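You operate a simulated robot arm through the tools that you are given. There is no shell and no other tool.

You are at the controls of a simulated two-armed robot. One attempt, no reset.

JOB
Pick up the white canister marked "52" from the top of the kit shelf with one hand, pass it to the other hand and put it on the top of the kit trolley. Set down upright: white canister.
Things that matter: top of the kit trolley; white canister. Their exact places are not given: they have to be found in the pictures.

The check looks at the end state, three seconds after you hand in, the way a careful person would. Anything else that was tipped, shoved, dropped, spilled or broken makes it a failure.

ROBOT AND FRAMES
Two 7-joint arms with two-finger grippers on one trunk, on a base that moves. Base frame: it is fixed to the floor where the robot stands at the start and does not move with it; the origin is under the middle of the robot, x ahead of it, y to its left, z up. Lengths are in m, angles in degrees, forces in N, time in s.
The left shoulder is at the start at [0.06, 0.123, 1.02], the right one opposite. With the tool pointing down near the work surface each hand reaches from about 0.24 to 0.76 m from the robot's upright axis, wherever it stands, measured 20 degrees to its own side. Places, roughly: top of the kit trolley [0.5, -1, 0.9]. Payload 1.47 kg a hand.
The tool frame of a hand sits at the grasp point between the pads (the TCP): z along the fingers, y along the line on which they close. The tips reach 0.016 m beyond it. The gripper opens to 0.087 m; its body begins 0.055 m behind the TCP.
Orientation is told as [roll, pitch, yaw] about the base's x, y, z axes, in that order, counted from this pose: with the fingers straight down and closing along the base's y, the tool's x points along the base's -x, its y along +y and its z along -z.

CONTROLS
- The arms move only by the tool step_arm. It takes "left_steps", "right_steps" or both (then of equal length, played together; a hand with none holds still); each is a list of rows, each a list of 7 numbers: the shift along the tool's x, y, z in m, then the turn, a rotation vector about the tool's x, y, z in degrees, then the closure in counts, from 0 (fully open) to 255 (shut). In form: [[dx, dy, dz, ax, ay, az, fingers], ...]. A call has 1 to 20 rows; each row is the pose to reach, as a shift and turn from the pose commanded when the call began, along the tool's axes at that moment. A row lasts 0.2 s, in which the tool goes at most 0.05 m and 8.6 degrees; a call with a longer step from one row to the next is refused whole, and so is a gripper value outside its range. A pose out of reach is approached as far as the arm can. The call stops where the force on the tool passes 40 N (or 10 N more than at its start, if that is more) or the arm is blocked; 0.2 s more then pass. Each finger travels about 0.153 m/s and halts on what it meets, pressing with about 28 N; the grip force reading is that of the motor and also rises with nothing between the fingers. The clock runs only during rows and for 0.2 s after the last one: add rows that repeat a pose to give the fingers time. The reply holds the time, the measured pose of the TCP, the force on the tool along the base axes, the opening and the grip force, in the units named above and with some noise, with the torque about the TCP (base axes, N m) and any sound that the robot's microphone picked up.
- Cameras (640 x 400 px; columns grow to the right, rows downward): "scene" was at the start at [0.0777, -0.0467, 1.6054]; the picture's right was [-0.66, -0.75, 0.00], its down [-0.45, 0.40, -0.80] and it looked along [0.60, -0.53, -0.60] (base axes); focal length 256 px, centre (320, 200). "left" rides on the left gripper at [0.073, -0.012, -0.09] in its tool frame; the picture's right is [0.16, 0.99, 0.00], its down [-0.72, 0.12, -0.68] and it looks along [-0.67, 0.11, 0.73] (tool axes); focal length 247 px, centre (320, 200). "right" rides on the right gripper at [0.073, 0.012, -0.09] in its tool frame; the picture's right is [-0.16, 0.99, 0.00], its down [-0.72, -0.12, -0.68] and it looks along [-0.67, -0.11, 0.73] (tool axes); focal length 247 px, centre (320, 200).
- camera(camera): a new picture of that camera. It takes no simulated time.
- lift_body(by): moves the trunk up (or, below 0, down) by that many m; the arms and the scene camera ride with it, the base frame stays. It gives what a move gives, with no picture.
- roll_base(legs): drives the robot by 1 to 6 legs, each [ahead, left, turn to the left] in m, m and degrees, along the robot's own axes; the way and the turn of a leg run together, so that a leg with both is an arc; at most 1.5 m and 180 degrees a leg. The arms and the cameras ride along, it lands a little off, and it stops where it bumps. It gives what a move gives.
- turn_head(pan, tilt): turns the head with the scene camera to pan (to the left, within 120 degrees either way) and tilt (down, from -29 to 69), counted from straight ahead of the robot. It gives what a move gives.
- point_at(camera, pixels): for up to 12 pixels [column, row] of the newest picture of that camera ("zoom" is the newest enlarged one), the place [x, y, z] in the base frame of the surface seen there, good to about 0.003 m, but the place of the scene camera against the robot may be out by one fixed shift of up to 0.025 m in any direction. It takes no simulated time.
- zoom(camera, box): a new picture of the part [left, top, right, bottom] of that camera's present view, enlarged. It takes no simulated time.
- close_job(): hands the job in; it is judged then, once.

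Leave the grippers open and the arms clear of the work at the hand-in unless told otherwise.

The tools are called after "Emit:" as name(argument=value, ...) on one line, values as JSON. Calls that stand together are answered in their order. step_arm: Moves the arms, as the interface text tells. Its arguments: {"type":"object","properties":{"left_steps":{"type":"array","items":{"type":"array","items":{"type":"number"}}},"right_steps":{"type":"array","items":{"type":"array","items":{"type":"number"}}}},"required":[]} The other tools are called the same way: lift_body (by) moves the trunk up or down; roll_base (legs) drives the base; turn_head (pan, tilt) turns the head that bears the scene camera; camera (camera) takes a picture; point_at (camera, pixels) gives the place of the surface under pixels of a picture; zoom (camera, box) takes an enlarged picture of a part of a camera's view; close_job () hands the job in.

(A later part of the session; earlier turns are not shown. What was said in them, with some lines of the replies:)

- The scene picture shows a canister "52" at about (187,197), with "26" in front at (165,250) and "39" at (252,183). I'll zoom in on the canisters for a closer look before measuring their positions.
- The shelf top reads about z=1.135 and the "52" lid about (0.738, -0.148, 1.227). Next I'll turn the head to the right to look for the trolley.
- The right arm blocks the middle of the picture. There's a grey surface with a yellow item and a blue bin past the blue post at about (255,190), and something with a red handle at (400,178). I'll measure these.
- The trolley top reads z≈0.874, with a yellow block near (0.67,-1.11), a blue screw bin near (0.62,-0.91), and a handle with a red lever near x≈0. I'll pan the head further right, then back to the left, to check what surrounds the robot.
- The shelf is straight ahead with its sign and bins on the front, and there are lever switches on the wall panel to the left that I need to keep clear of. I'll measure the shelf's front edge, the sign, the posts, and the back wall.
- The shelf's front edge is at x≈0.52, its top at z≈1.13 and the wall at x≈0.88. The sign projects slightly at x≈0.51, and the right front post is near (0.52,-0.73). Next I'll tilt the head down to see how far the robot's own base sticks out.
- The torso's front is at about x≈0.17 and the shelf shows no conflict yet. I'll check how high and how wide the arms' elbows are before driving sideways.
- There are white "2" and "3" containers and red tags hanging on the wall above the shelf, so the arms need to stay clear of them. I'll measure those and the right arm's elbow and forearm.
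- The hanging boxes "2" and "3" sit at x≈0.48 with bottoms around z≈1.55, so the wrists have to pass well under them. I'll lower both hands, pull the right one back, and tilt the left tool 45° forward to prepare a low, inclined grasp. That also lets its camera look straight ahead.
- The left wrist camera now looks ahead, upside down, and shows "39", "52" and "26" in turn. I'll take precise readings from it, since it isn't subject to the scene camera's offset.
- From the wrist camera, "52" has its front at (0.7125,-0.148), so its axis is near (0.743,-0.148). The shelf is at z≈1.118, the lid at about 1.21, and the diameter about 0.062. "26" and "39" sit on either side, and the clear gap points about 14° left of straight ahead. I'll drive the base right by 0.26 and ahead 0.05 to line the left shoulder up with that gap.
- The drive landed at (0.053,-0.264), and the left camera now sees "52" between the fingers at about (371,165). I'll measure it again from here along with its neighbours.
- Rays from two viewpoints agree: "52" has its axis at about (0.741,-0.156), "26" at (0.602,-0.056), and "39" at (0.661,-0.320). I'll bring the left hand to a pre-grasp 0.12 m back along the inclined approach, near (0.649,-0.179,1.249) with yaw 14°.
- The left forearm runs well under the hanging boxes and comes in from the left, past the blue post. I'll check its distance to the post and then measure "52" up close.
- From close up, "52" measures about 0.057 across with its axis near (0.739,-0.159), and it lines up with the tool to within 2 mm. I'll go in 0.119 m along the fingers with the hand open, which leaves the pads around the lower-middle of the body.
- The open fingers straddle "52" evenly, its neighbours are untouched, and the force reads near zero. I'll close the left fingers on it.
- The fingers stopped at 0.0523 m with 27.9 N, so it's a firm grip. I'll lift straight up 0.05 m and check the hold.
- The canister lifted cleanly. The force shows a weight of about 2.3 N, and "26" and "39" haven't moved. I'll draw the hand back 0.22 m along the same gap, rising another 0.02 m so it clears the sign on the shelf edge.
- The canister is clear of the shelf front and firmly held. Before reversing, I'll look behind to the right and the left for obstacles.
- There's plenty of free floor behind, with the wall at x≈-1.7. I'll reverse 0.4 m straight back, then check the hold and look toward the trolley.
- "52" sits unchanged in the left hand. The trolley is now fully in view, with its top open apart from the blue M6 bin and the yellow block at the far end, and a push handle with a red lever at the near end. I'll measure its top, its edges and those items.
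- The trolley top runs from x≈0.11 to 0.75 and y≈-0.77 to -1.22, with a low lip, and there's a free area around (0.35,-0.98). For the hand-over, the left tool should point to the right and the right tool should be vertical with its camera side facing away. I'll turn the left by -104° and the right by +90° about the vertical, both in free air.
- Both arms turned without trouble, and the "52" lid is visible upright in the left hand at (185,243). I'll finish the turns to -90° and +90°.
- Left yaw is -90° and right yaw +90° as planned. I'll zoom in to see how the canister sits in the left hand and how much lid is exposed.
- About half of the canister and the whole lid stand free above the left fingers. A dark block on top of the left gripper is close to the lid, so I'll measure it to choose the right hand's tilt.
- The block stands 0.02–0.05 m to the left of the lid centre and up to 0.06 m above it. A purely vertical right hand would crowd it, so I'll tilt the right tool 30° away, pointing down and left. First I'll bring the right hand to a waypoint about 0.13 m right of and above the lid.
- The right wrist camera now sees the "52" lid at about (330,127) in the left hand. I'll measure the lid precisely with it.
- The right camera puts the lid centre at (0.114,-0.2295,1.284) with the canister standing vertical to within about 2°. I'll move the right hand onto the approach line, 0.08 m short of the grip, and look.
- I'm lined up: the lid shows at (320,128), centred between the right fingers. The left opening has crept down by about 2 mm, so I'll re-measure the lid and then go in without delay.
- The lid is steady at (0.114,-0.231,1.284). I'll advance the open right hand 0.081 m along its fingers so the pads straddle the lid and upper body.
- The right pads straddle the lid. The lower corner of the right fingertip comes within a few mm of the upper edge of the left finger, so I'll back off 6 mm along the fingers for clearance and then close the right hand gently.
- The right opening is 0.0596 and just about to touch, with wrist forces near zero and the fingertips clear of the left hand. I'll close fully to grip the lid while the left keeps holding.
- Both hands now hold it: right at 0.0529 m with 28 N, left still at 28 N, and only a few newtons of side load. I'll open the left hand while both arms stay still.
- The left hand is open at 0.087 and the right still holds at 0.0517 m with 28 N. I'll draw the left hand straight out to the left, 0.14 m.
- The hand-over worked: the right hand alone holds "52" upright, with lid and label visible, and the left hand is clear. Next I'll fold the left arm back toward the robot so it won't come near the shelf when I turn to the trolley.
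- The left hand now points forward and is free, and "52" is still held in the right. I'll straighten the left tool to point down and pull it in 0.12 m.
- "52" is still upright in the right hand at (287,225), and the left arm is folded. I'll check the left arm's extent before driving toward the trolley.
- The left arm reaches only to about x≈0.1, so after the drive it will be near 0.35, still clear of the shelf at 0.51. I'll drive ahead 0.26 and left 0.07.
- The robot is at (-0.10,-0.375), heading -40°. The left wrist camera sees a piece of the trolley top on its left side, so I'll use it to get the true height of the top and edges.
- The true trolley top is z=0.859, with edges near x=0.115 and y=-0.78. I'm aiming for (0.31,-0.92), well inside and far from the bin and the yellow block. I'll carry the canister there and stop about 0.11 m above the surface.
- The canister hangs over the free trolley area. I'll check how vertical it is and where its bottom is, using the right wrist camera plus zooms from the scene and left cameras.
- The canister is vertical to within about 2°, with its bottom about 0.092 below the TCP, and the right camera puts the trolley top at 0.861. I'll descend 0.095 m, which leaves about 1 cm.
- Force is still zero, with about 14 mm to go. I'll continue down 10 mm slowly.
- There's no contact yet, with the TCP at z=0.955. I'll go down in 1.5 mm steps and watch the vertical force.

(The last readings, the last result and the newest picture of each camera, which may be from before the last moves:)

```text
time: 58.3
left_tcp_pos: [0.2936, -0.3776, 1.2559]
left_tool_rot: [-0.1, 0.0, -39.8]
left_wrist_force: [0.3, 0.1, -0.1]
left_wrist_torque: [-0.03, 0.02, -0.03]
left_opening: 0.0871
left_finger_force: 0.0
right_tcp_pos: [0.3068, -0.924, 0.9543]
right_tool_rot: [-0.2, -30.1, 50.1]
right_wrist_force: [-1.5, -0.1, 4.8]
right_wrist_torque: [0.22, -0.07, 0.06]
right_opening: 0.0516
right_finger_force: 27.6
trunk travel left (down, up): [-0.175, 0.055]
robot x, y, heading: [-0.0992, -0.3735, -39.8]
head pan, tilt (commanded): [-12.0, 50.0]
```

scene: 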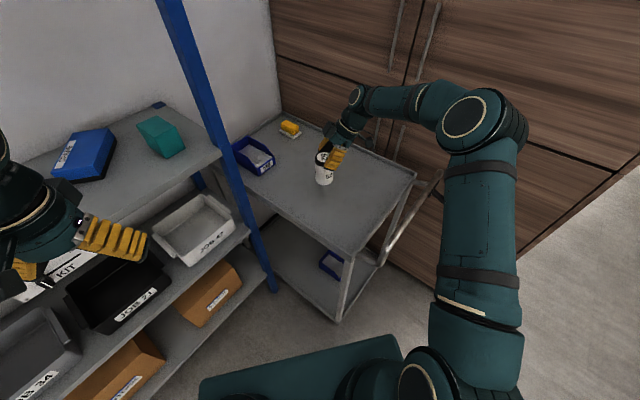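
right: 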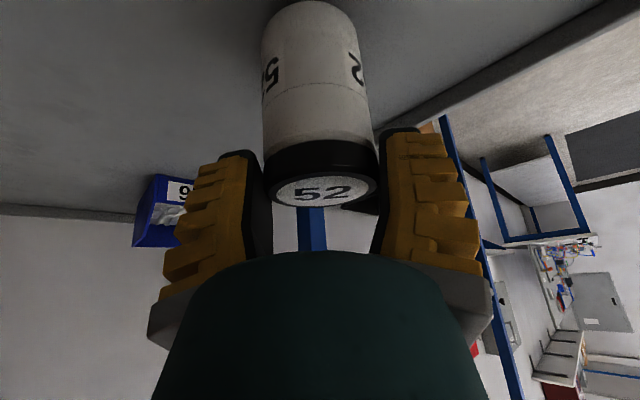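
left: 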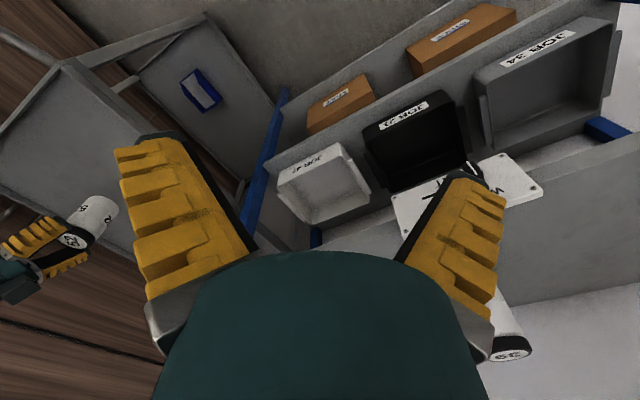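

Contact: the vertical force is now +4.8 N with a small torque, so the base edge is touching the trolley top. I'll go 1 mm further so the bottom settles flat.

Emit:
step_arm(right_steps=[[0.0005, 0, 0.0009, 0, 0, 0, 255], [0.0005, 0, 0.0009, 0, 0, 0, 255]])

Emit:
zoom(camera="scene", box=[290, 140, 370, 220])

Emit:
camera(camera="right")

```text
time: 58.9
left_tcp_pos: [0.2937, -0.3763, 1.2564]
left_tool_rot: [0.0, 0.0, -39.8]
left_wrist_force: [-0.2, 0.7, -0.2]
left_wrist_torque: [0.03, 0.0, 0.01]
left_opening: 0.0871
left_finger_force: 0.1
right_tcp_pos: [0.3061, -0.9245, 0.9538]
right_tool_rot: [-0.2, -30.0, 50.2]
right_wrist_force: [0.4, -2.0, 12.3]
right_wrist_torque: [0.22, -0.24, 0.05]
right_opening: 0.0536
right_finger_force: 28.4
trunk travel left (down, up): [-0.175, 0.055]
robot x, y, heading: [-0.102, -0.3766, -39.5]
head pan, tilt (commanded): [-12.0, 50.0]
```

```text
5.00 times, centred on (330, 180) of scene
```

zoom: 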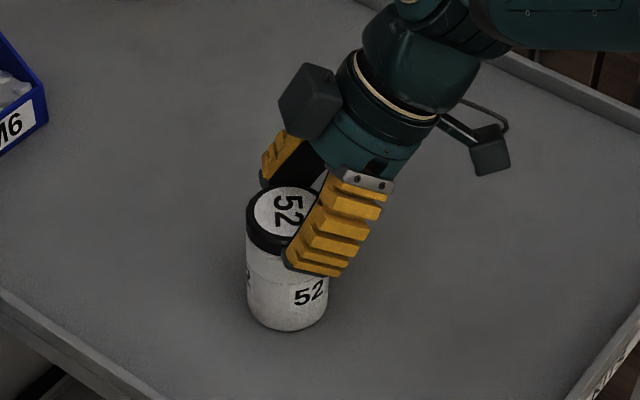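

```text
taken
```

right: 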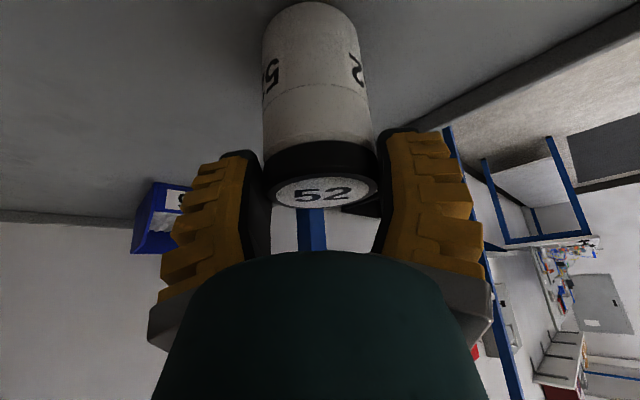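

The canister is down with 12 N on it, more than needed. I'll ease up 1 mm, then open the right fingers gradually.

Emit:
step_arm(right_steps=[[-0.0005, 0, -0.0009, 0, 0, 0, 255], [-0.0005, 0, -0.0009, 0, 0, 0, 110], [-0.0005, 0, -0.0009, 0, 0, 0, 95], [-0.0005, 0, -0.0009, 0, 0, 0, 80], [-0.0005, 0, -0.0009, 0, 0, 0, 60], [-0.0005, 0, -0.0009, 0, 0, 0, 30], [-0.0005, 0, -0.0009, 0, 0, 0, 0], [-0.0005, 0, -0.0009, 0, 0, 0, 0]])

Emit:
zoom(camera="scene", box=[290, 140, 370, 220])

Emit:
camera(camera="right")

```text
time: 60.7
left_tcp_pos: [0.295, -0.377, 1.2564]
left_tool_rot: [0.1, 0.0, -39.8]
left_wrist_force: [0.5, -0.7, 0.1]
left_wrist_torque: [-0.02, 0.02, -0.01]
left_opening: 0.087
left_finger_force: 0.1
right_tcp_pos: [0.3076, -0.9252, 0.952]
right_tool_rot: [0.0, -30.0, 50.2]
right_wrist_force: [0.1, -0.3, 0.4]
right_wrist_torque: [0.03, 0.02, 0.01]
right_opening: 0.087
right_finger_force: 0.1
trunk travel left (down, up): [-0.175, 0.055]
robot x, y, heading: [-0.1004, -0.374, -39.9]
head pan, tilt (commanded): [-12.0, 50.0]
```

```text
5.00 times, centred on (330, 180) of scene
```

zoom: 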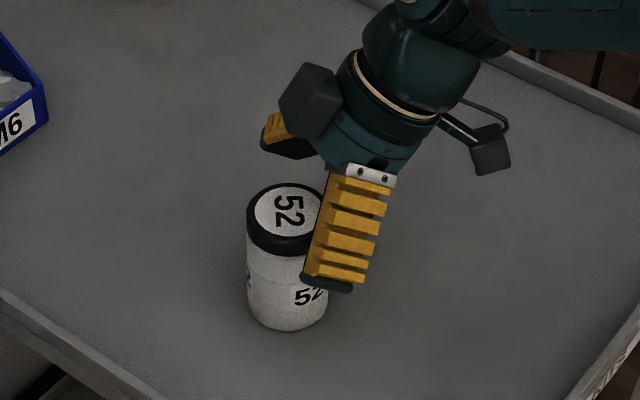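

```text
taken
```

right: 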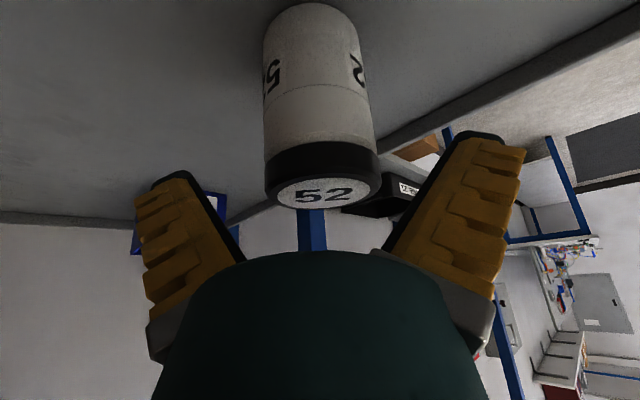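

"52" stands free and upright on the trolley with the open fingers clear on both sides, and the force is back to zero. I'll withdraw the right hand straight back along its fingers.

Emit:
step_arm(right_steps=[[0, 0, -0.01, 0, 0, 0, 0], [0, 0, -0.025, 0, 0, 0, 0], [0, 0, -0.045, 0, 0, 0, 0], [0, 0, -0.07, 0, 0, 0, 0], [0, 0, -0.1, 0, 0, 0, 0], [0, 0, -0.13, 0, 0, 0, 0], [0, 0, -0.16, 0, 0, 0, 0]])

Emit:
camera(camera="right")

Emit:
camera(camera="scene")

```text
time: 62.3
left_tcp_pos: [0.2941, -0.3765, 1.256]
left_tool_rot: [0.0, 0.0, -39.8]
left_wrist_force: [0.3, 1.2, 0.0]
left_wrist_torque: [0.02, -0.01, 0.01]
left_opening: 0.0873
left_finger_force: 0.0
right_tcp_pos: [0.2545, -0.9873, 1.0905]
right_tool_rot: [0.0, -30.0, 50.1]
right_wrist_force: [0.1, 0.2, -0.2]
right_wrist_torque: [-0.03, 0.0, 0.0]
right_opening: 0.087
right_finger_force: 0.1
trunk travel left (down, up): [-0.175, 0.055]
robot x, y, heading: [-0.1007, -0.3739, -40.0]
head pan, tilt (commanded): [-12.0, 50.0]
```

```text
taken
```

right: 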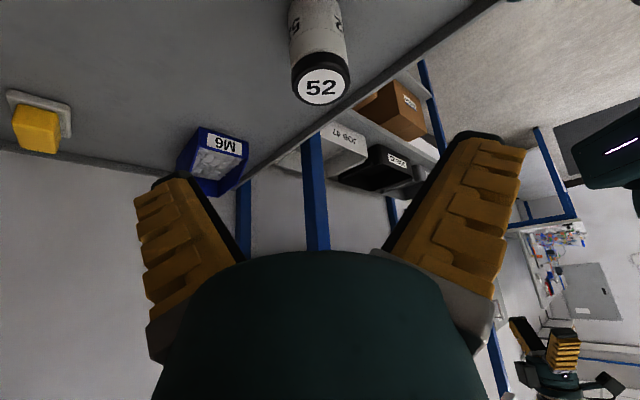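

```text
taken
```

scene: 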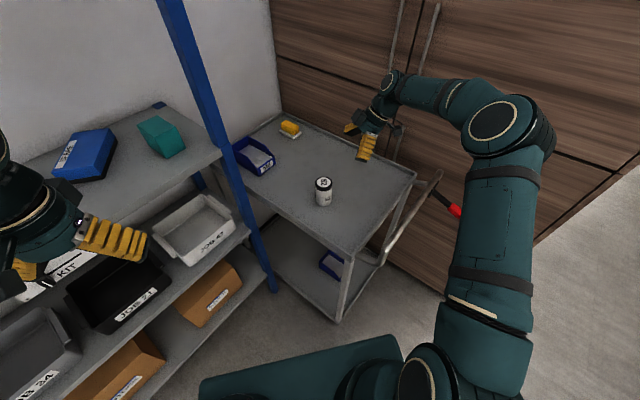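

"52" is standing alone on the trolley at (323,190) in the scene view. I'll lift the right hand well up first, then bring it back toward the robot, off the trolley.

Emit:
step_arm(right_steps=[[-0.018, 0, -0.0312, 0, 0, 0, 0], [-0.036, 0, -0.0624, 0, 0, 0, 0], [-0.054, 0, -0.0936, 0, 0, 0, 0], [-0.072, 0, -0.1248, 0, 0, 0, 0], [-0.09, 0, -0.156, 0, 0, 0, 0], [-0.1058, 0.0339, -0.1469, 0, 0, 0, 0], [-0.1216, 0.0677, -0.1378, 0, 0, 0, 0], [-0.1374, 0.1016, -0.1287, 0, 0, 0, 0], [-0.1531, 0.1355, -0.1196, 0, 0, 0, 0], [-0.1689, 0.1694, -0.1104, 0, 0, 0, 0], [-0.1847, 0.2032, -0.1013, 0, 0, 0, 0], [-0.2005, 0.2371, -0.0922, 0, 0, 0, 0]])

Emit:
camera(camera="scene")

```text
time: 64.9
left_tcp_pos: [0.2941, -0.3759, 1.2559]
left_tool_rot: [0.0, -0.2, -39.8]
left_wrist_force: [0.1, 0.6, 0.9]
left_wrist_torque: [-0.04, 0.0, -0.02]
left_opening: 0.087
left_finger_force: 0.1
right_tcp_pos: [0.1525, -0.7367, 1.2733]
right_tool_rot: [0.0, -30.0, 50.1]
right_wrist_force: [0.0, 0.1, 0.5]
right_wrist_torque: [-0.03, -0.06, -0.03]
right_opening: 0.0868
right_finger_force: 0.0
trunk travel left (down, up): [-0.175, 0.055]
robot x, y, heading: [-0.1028, -0.3756, -40.0]
head pan, tilt (commanded): [-12.0, 50.0]
```

```text
taken
```

scene: 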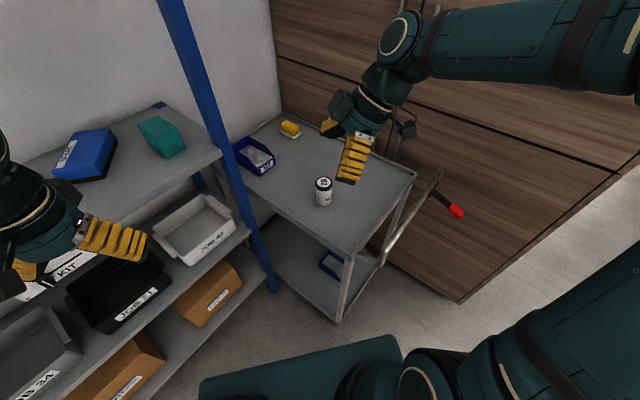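

The right hand is high and off the trolley. I'll reverse the base 0.25 m so both arms are clear, then inspect the canister and the rest of the scene.

Emit:
roll_base(legs=[[-0.25, 0, 0]])

Emit:
turn_head(pan=5, tilt=38)

Emit:
camera(camera="scene")

Emit:
zoom(camera="scene", box=[180, 100, 420, 260])

```text
time: 66.7
left_tcp_pos: [0.1072, -0.2204, 1.2569]
left_tool_rot: [0.0, 0.0, -39.6]
left_wrist_force: [-0.2, -1.0, 0.4]
left_wrist_torque: [-0.01, 0.0, 0.02]
left_opening: 0.0871
left_finger_force: 0.0
right_tcp_pos: [-0.0335, -0.5827, 1.2724]
right_tool_rot: [-0.1, -30.0, 50.2]
right_wrist_force: [-1.0, 0.5, -0.4]
right_wrist_torque: [0.0, 0.03, -0.03]
right_opening: 0.087
right_finger_force: 0.1
trunk travel left (down, up): [-0.175, 0.055]
robot x, y, heading: [-0.2903, -0.2223, -39.9]
head pan, tilt (commanded): [-12.0, 50.0]
```

```text
time: 67.5
left_tcp_pos: [0.1088, -0.2209, 1.257]
left_tool_rot: [0.0, -0.1, -39.6]
left_wrist_force: [0.2, -0.5, -0.3]
left_wrist_torque: [-0.03, 0.0, 0.01]
left_opening: 0.0869
left_finger_force: 0.1
right_tcp_pos: [-0.0327, -0.5837, 1.272]
right_tool_rot: [0.0, -30.0, 50.2]
right_wrist_force: [0.4, 0.2, -0.1]
right_wrist_torque: [0.02, 0.02, 0.01]
right_opening: 0.087
right_finger_force: 0.1
trunk travel left (down, up): [-0.175, 0.055]
robot x, y, heading: [-0.2887, -0.218, -39.8]
head pan, tilt (commanded): [5.0, 38.0]
```

```text
taken
```

scene: 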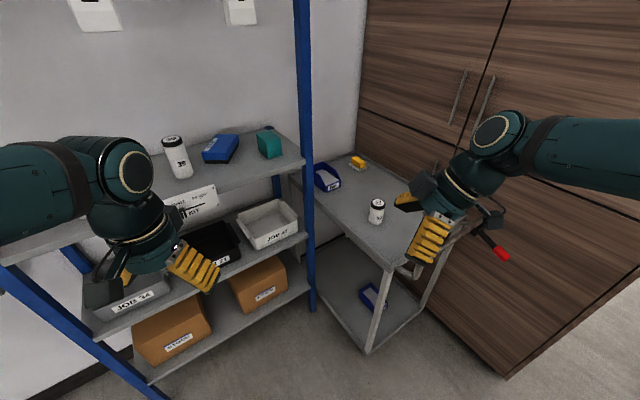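

```text
2.50 times, centred on (300, 180) of scene
```

zoom: 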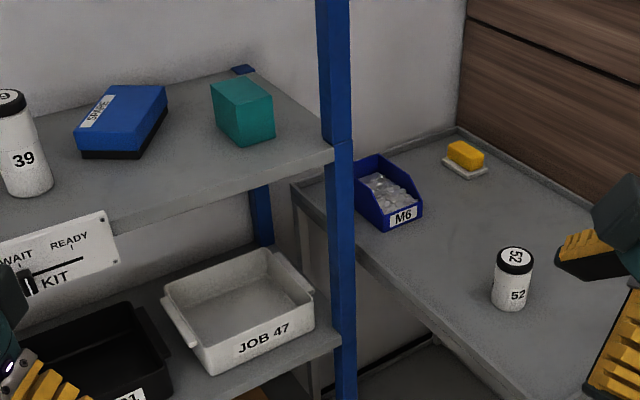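

"52" stands upright and alone on the trolley, and the bin, yellow block, "39", the blue box and the green block are all in place. I'll also look toward "26", the sign and the hanging items to confirm nothing was disturbed.

Emit:
turn_head(pan=38, tilt=22)

Emit:
camera(camera="scene")

Emit:
camera(camera="right")

Emit:
camera(camera="left")

```text
time: 68.5
left_tcp_pos: [0.1089, -0.2211, 1.2561]
left_tool_rot: [0.0, 0.0, -39.6]
left_wrist_force: [0.7, 0.2, -0.3]
left_wrist_torque: [-0.01, -0.04, 0.03]
left_opening: 0.0867
left_finger_force: 0.1
right_tcp_pos: [-0.0318, -0.584, 1.2727]
right_tool_rot: [-0.1, -30.1, 50.2]
right_wrist_force: [0.2, -0.1, -0.1]
right_wrist_torque: [-0.02, 0.01, -0.04]
right_opening: 0.0871
right_finger_force: 0.1
trunk travel left (down, up): [-0.175, 0.055]
robot x, y, heading: [-0.2866, -0.2214, -39.6]
head pan, tilt (commanded): [38.0, 22.0]
```

```text
taken
```

scene: 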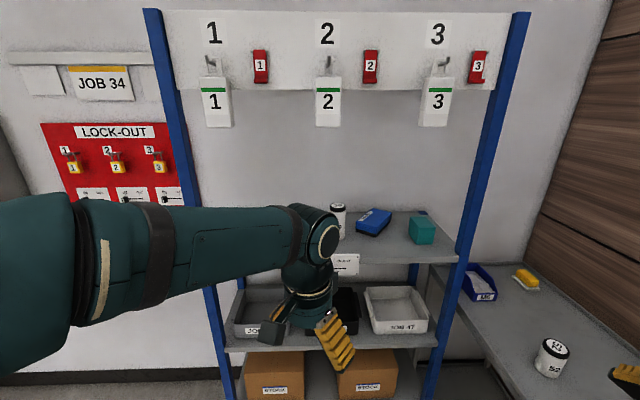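

```text
taken
```

right: 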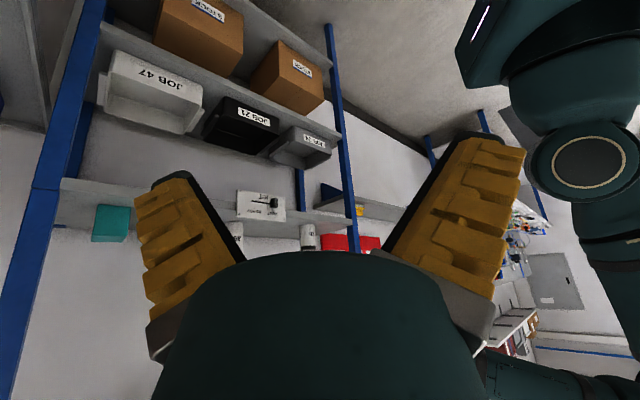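

```text
taken
```

left: 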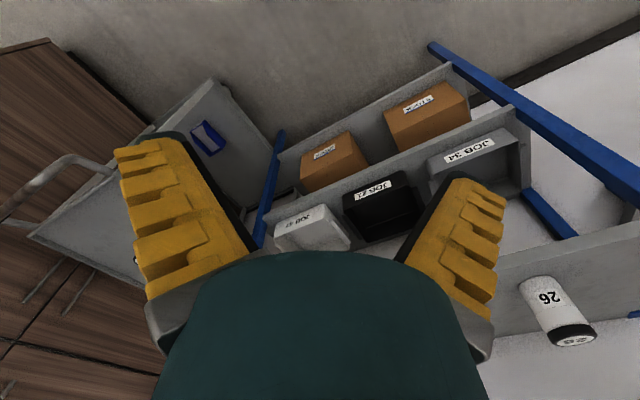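

The hanging boxes, tags, sign, shelf items and trolley items are all undisturbed; "26" stands at (555,310) in the left view. "52" is upright on the trolley, both grippers are open, and the arms are clear, so I'm handing in the job.

Emit:
close_job()

```text
The job is handed in.
```

I moved the white canister "52" from the top of the kit shelf to the top of the kit trolley, where it now stands upright. The job is handed in; the check's result hasn't come back.

- **Pick-up:** the left hand took it from the shelf between "26" and "39" without touching either.
- **Hand-over:** in clear air in front of the robot, the right hand gripped it by the lid, and only then did the left let go.
- **Set-down:** the right hand put it at about (0.31, -0.92) on the free part of the trolley, away from the M6 bin and the yellow block. It pressed down with about 12 N for a moment before I eased off and let go.

In the last pictures everything else on the shelf, the wall and the trolley looks undisturbed. Both grippers are open, and the robot has backed away with its arms clear.
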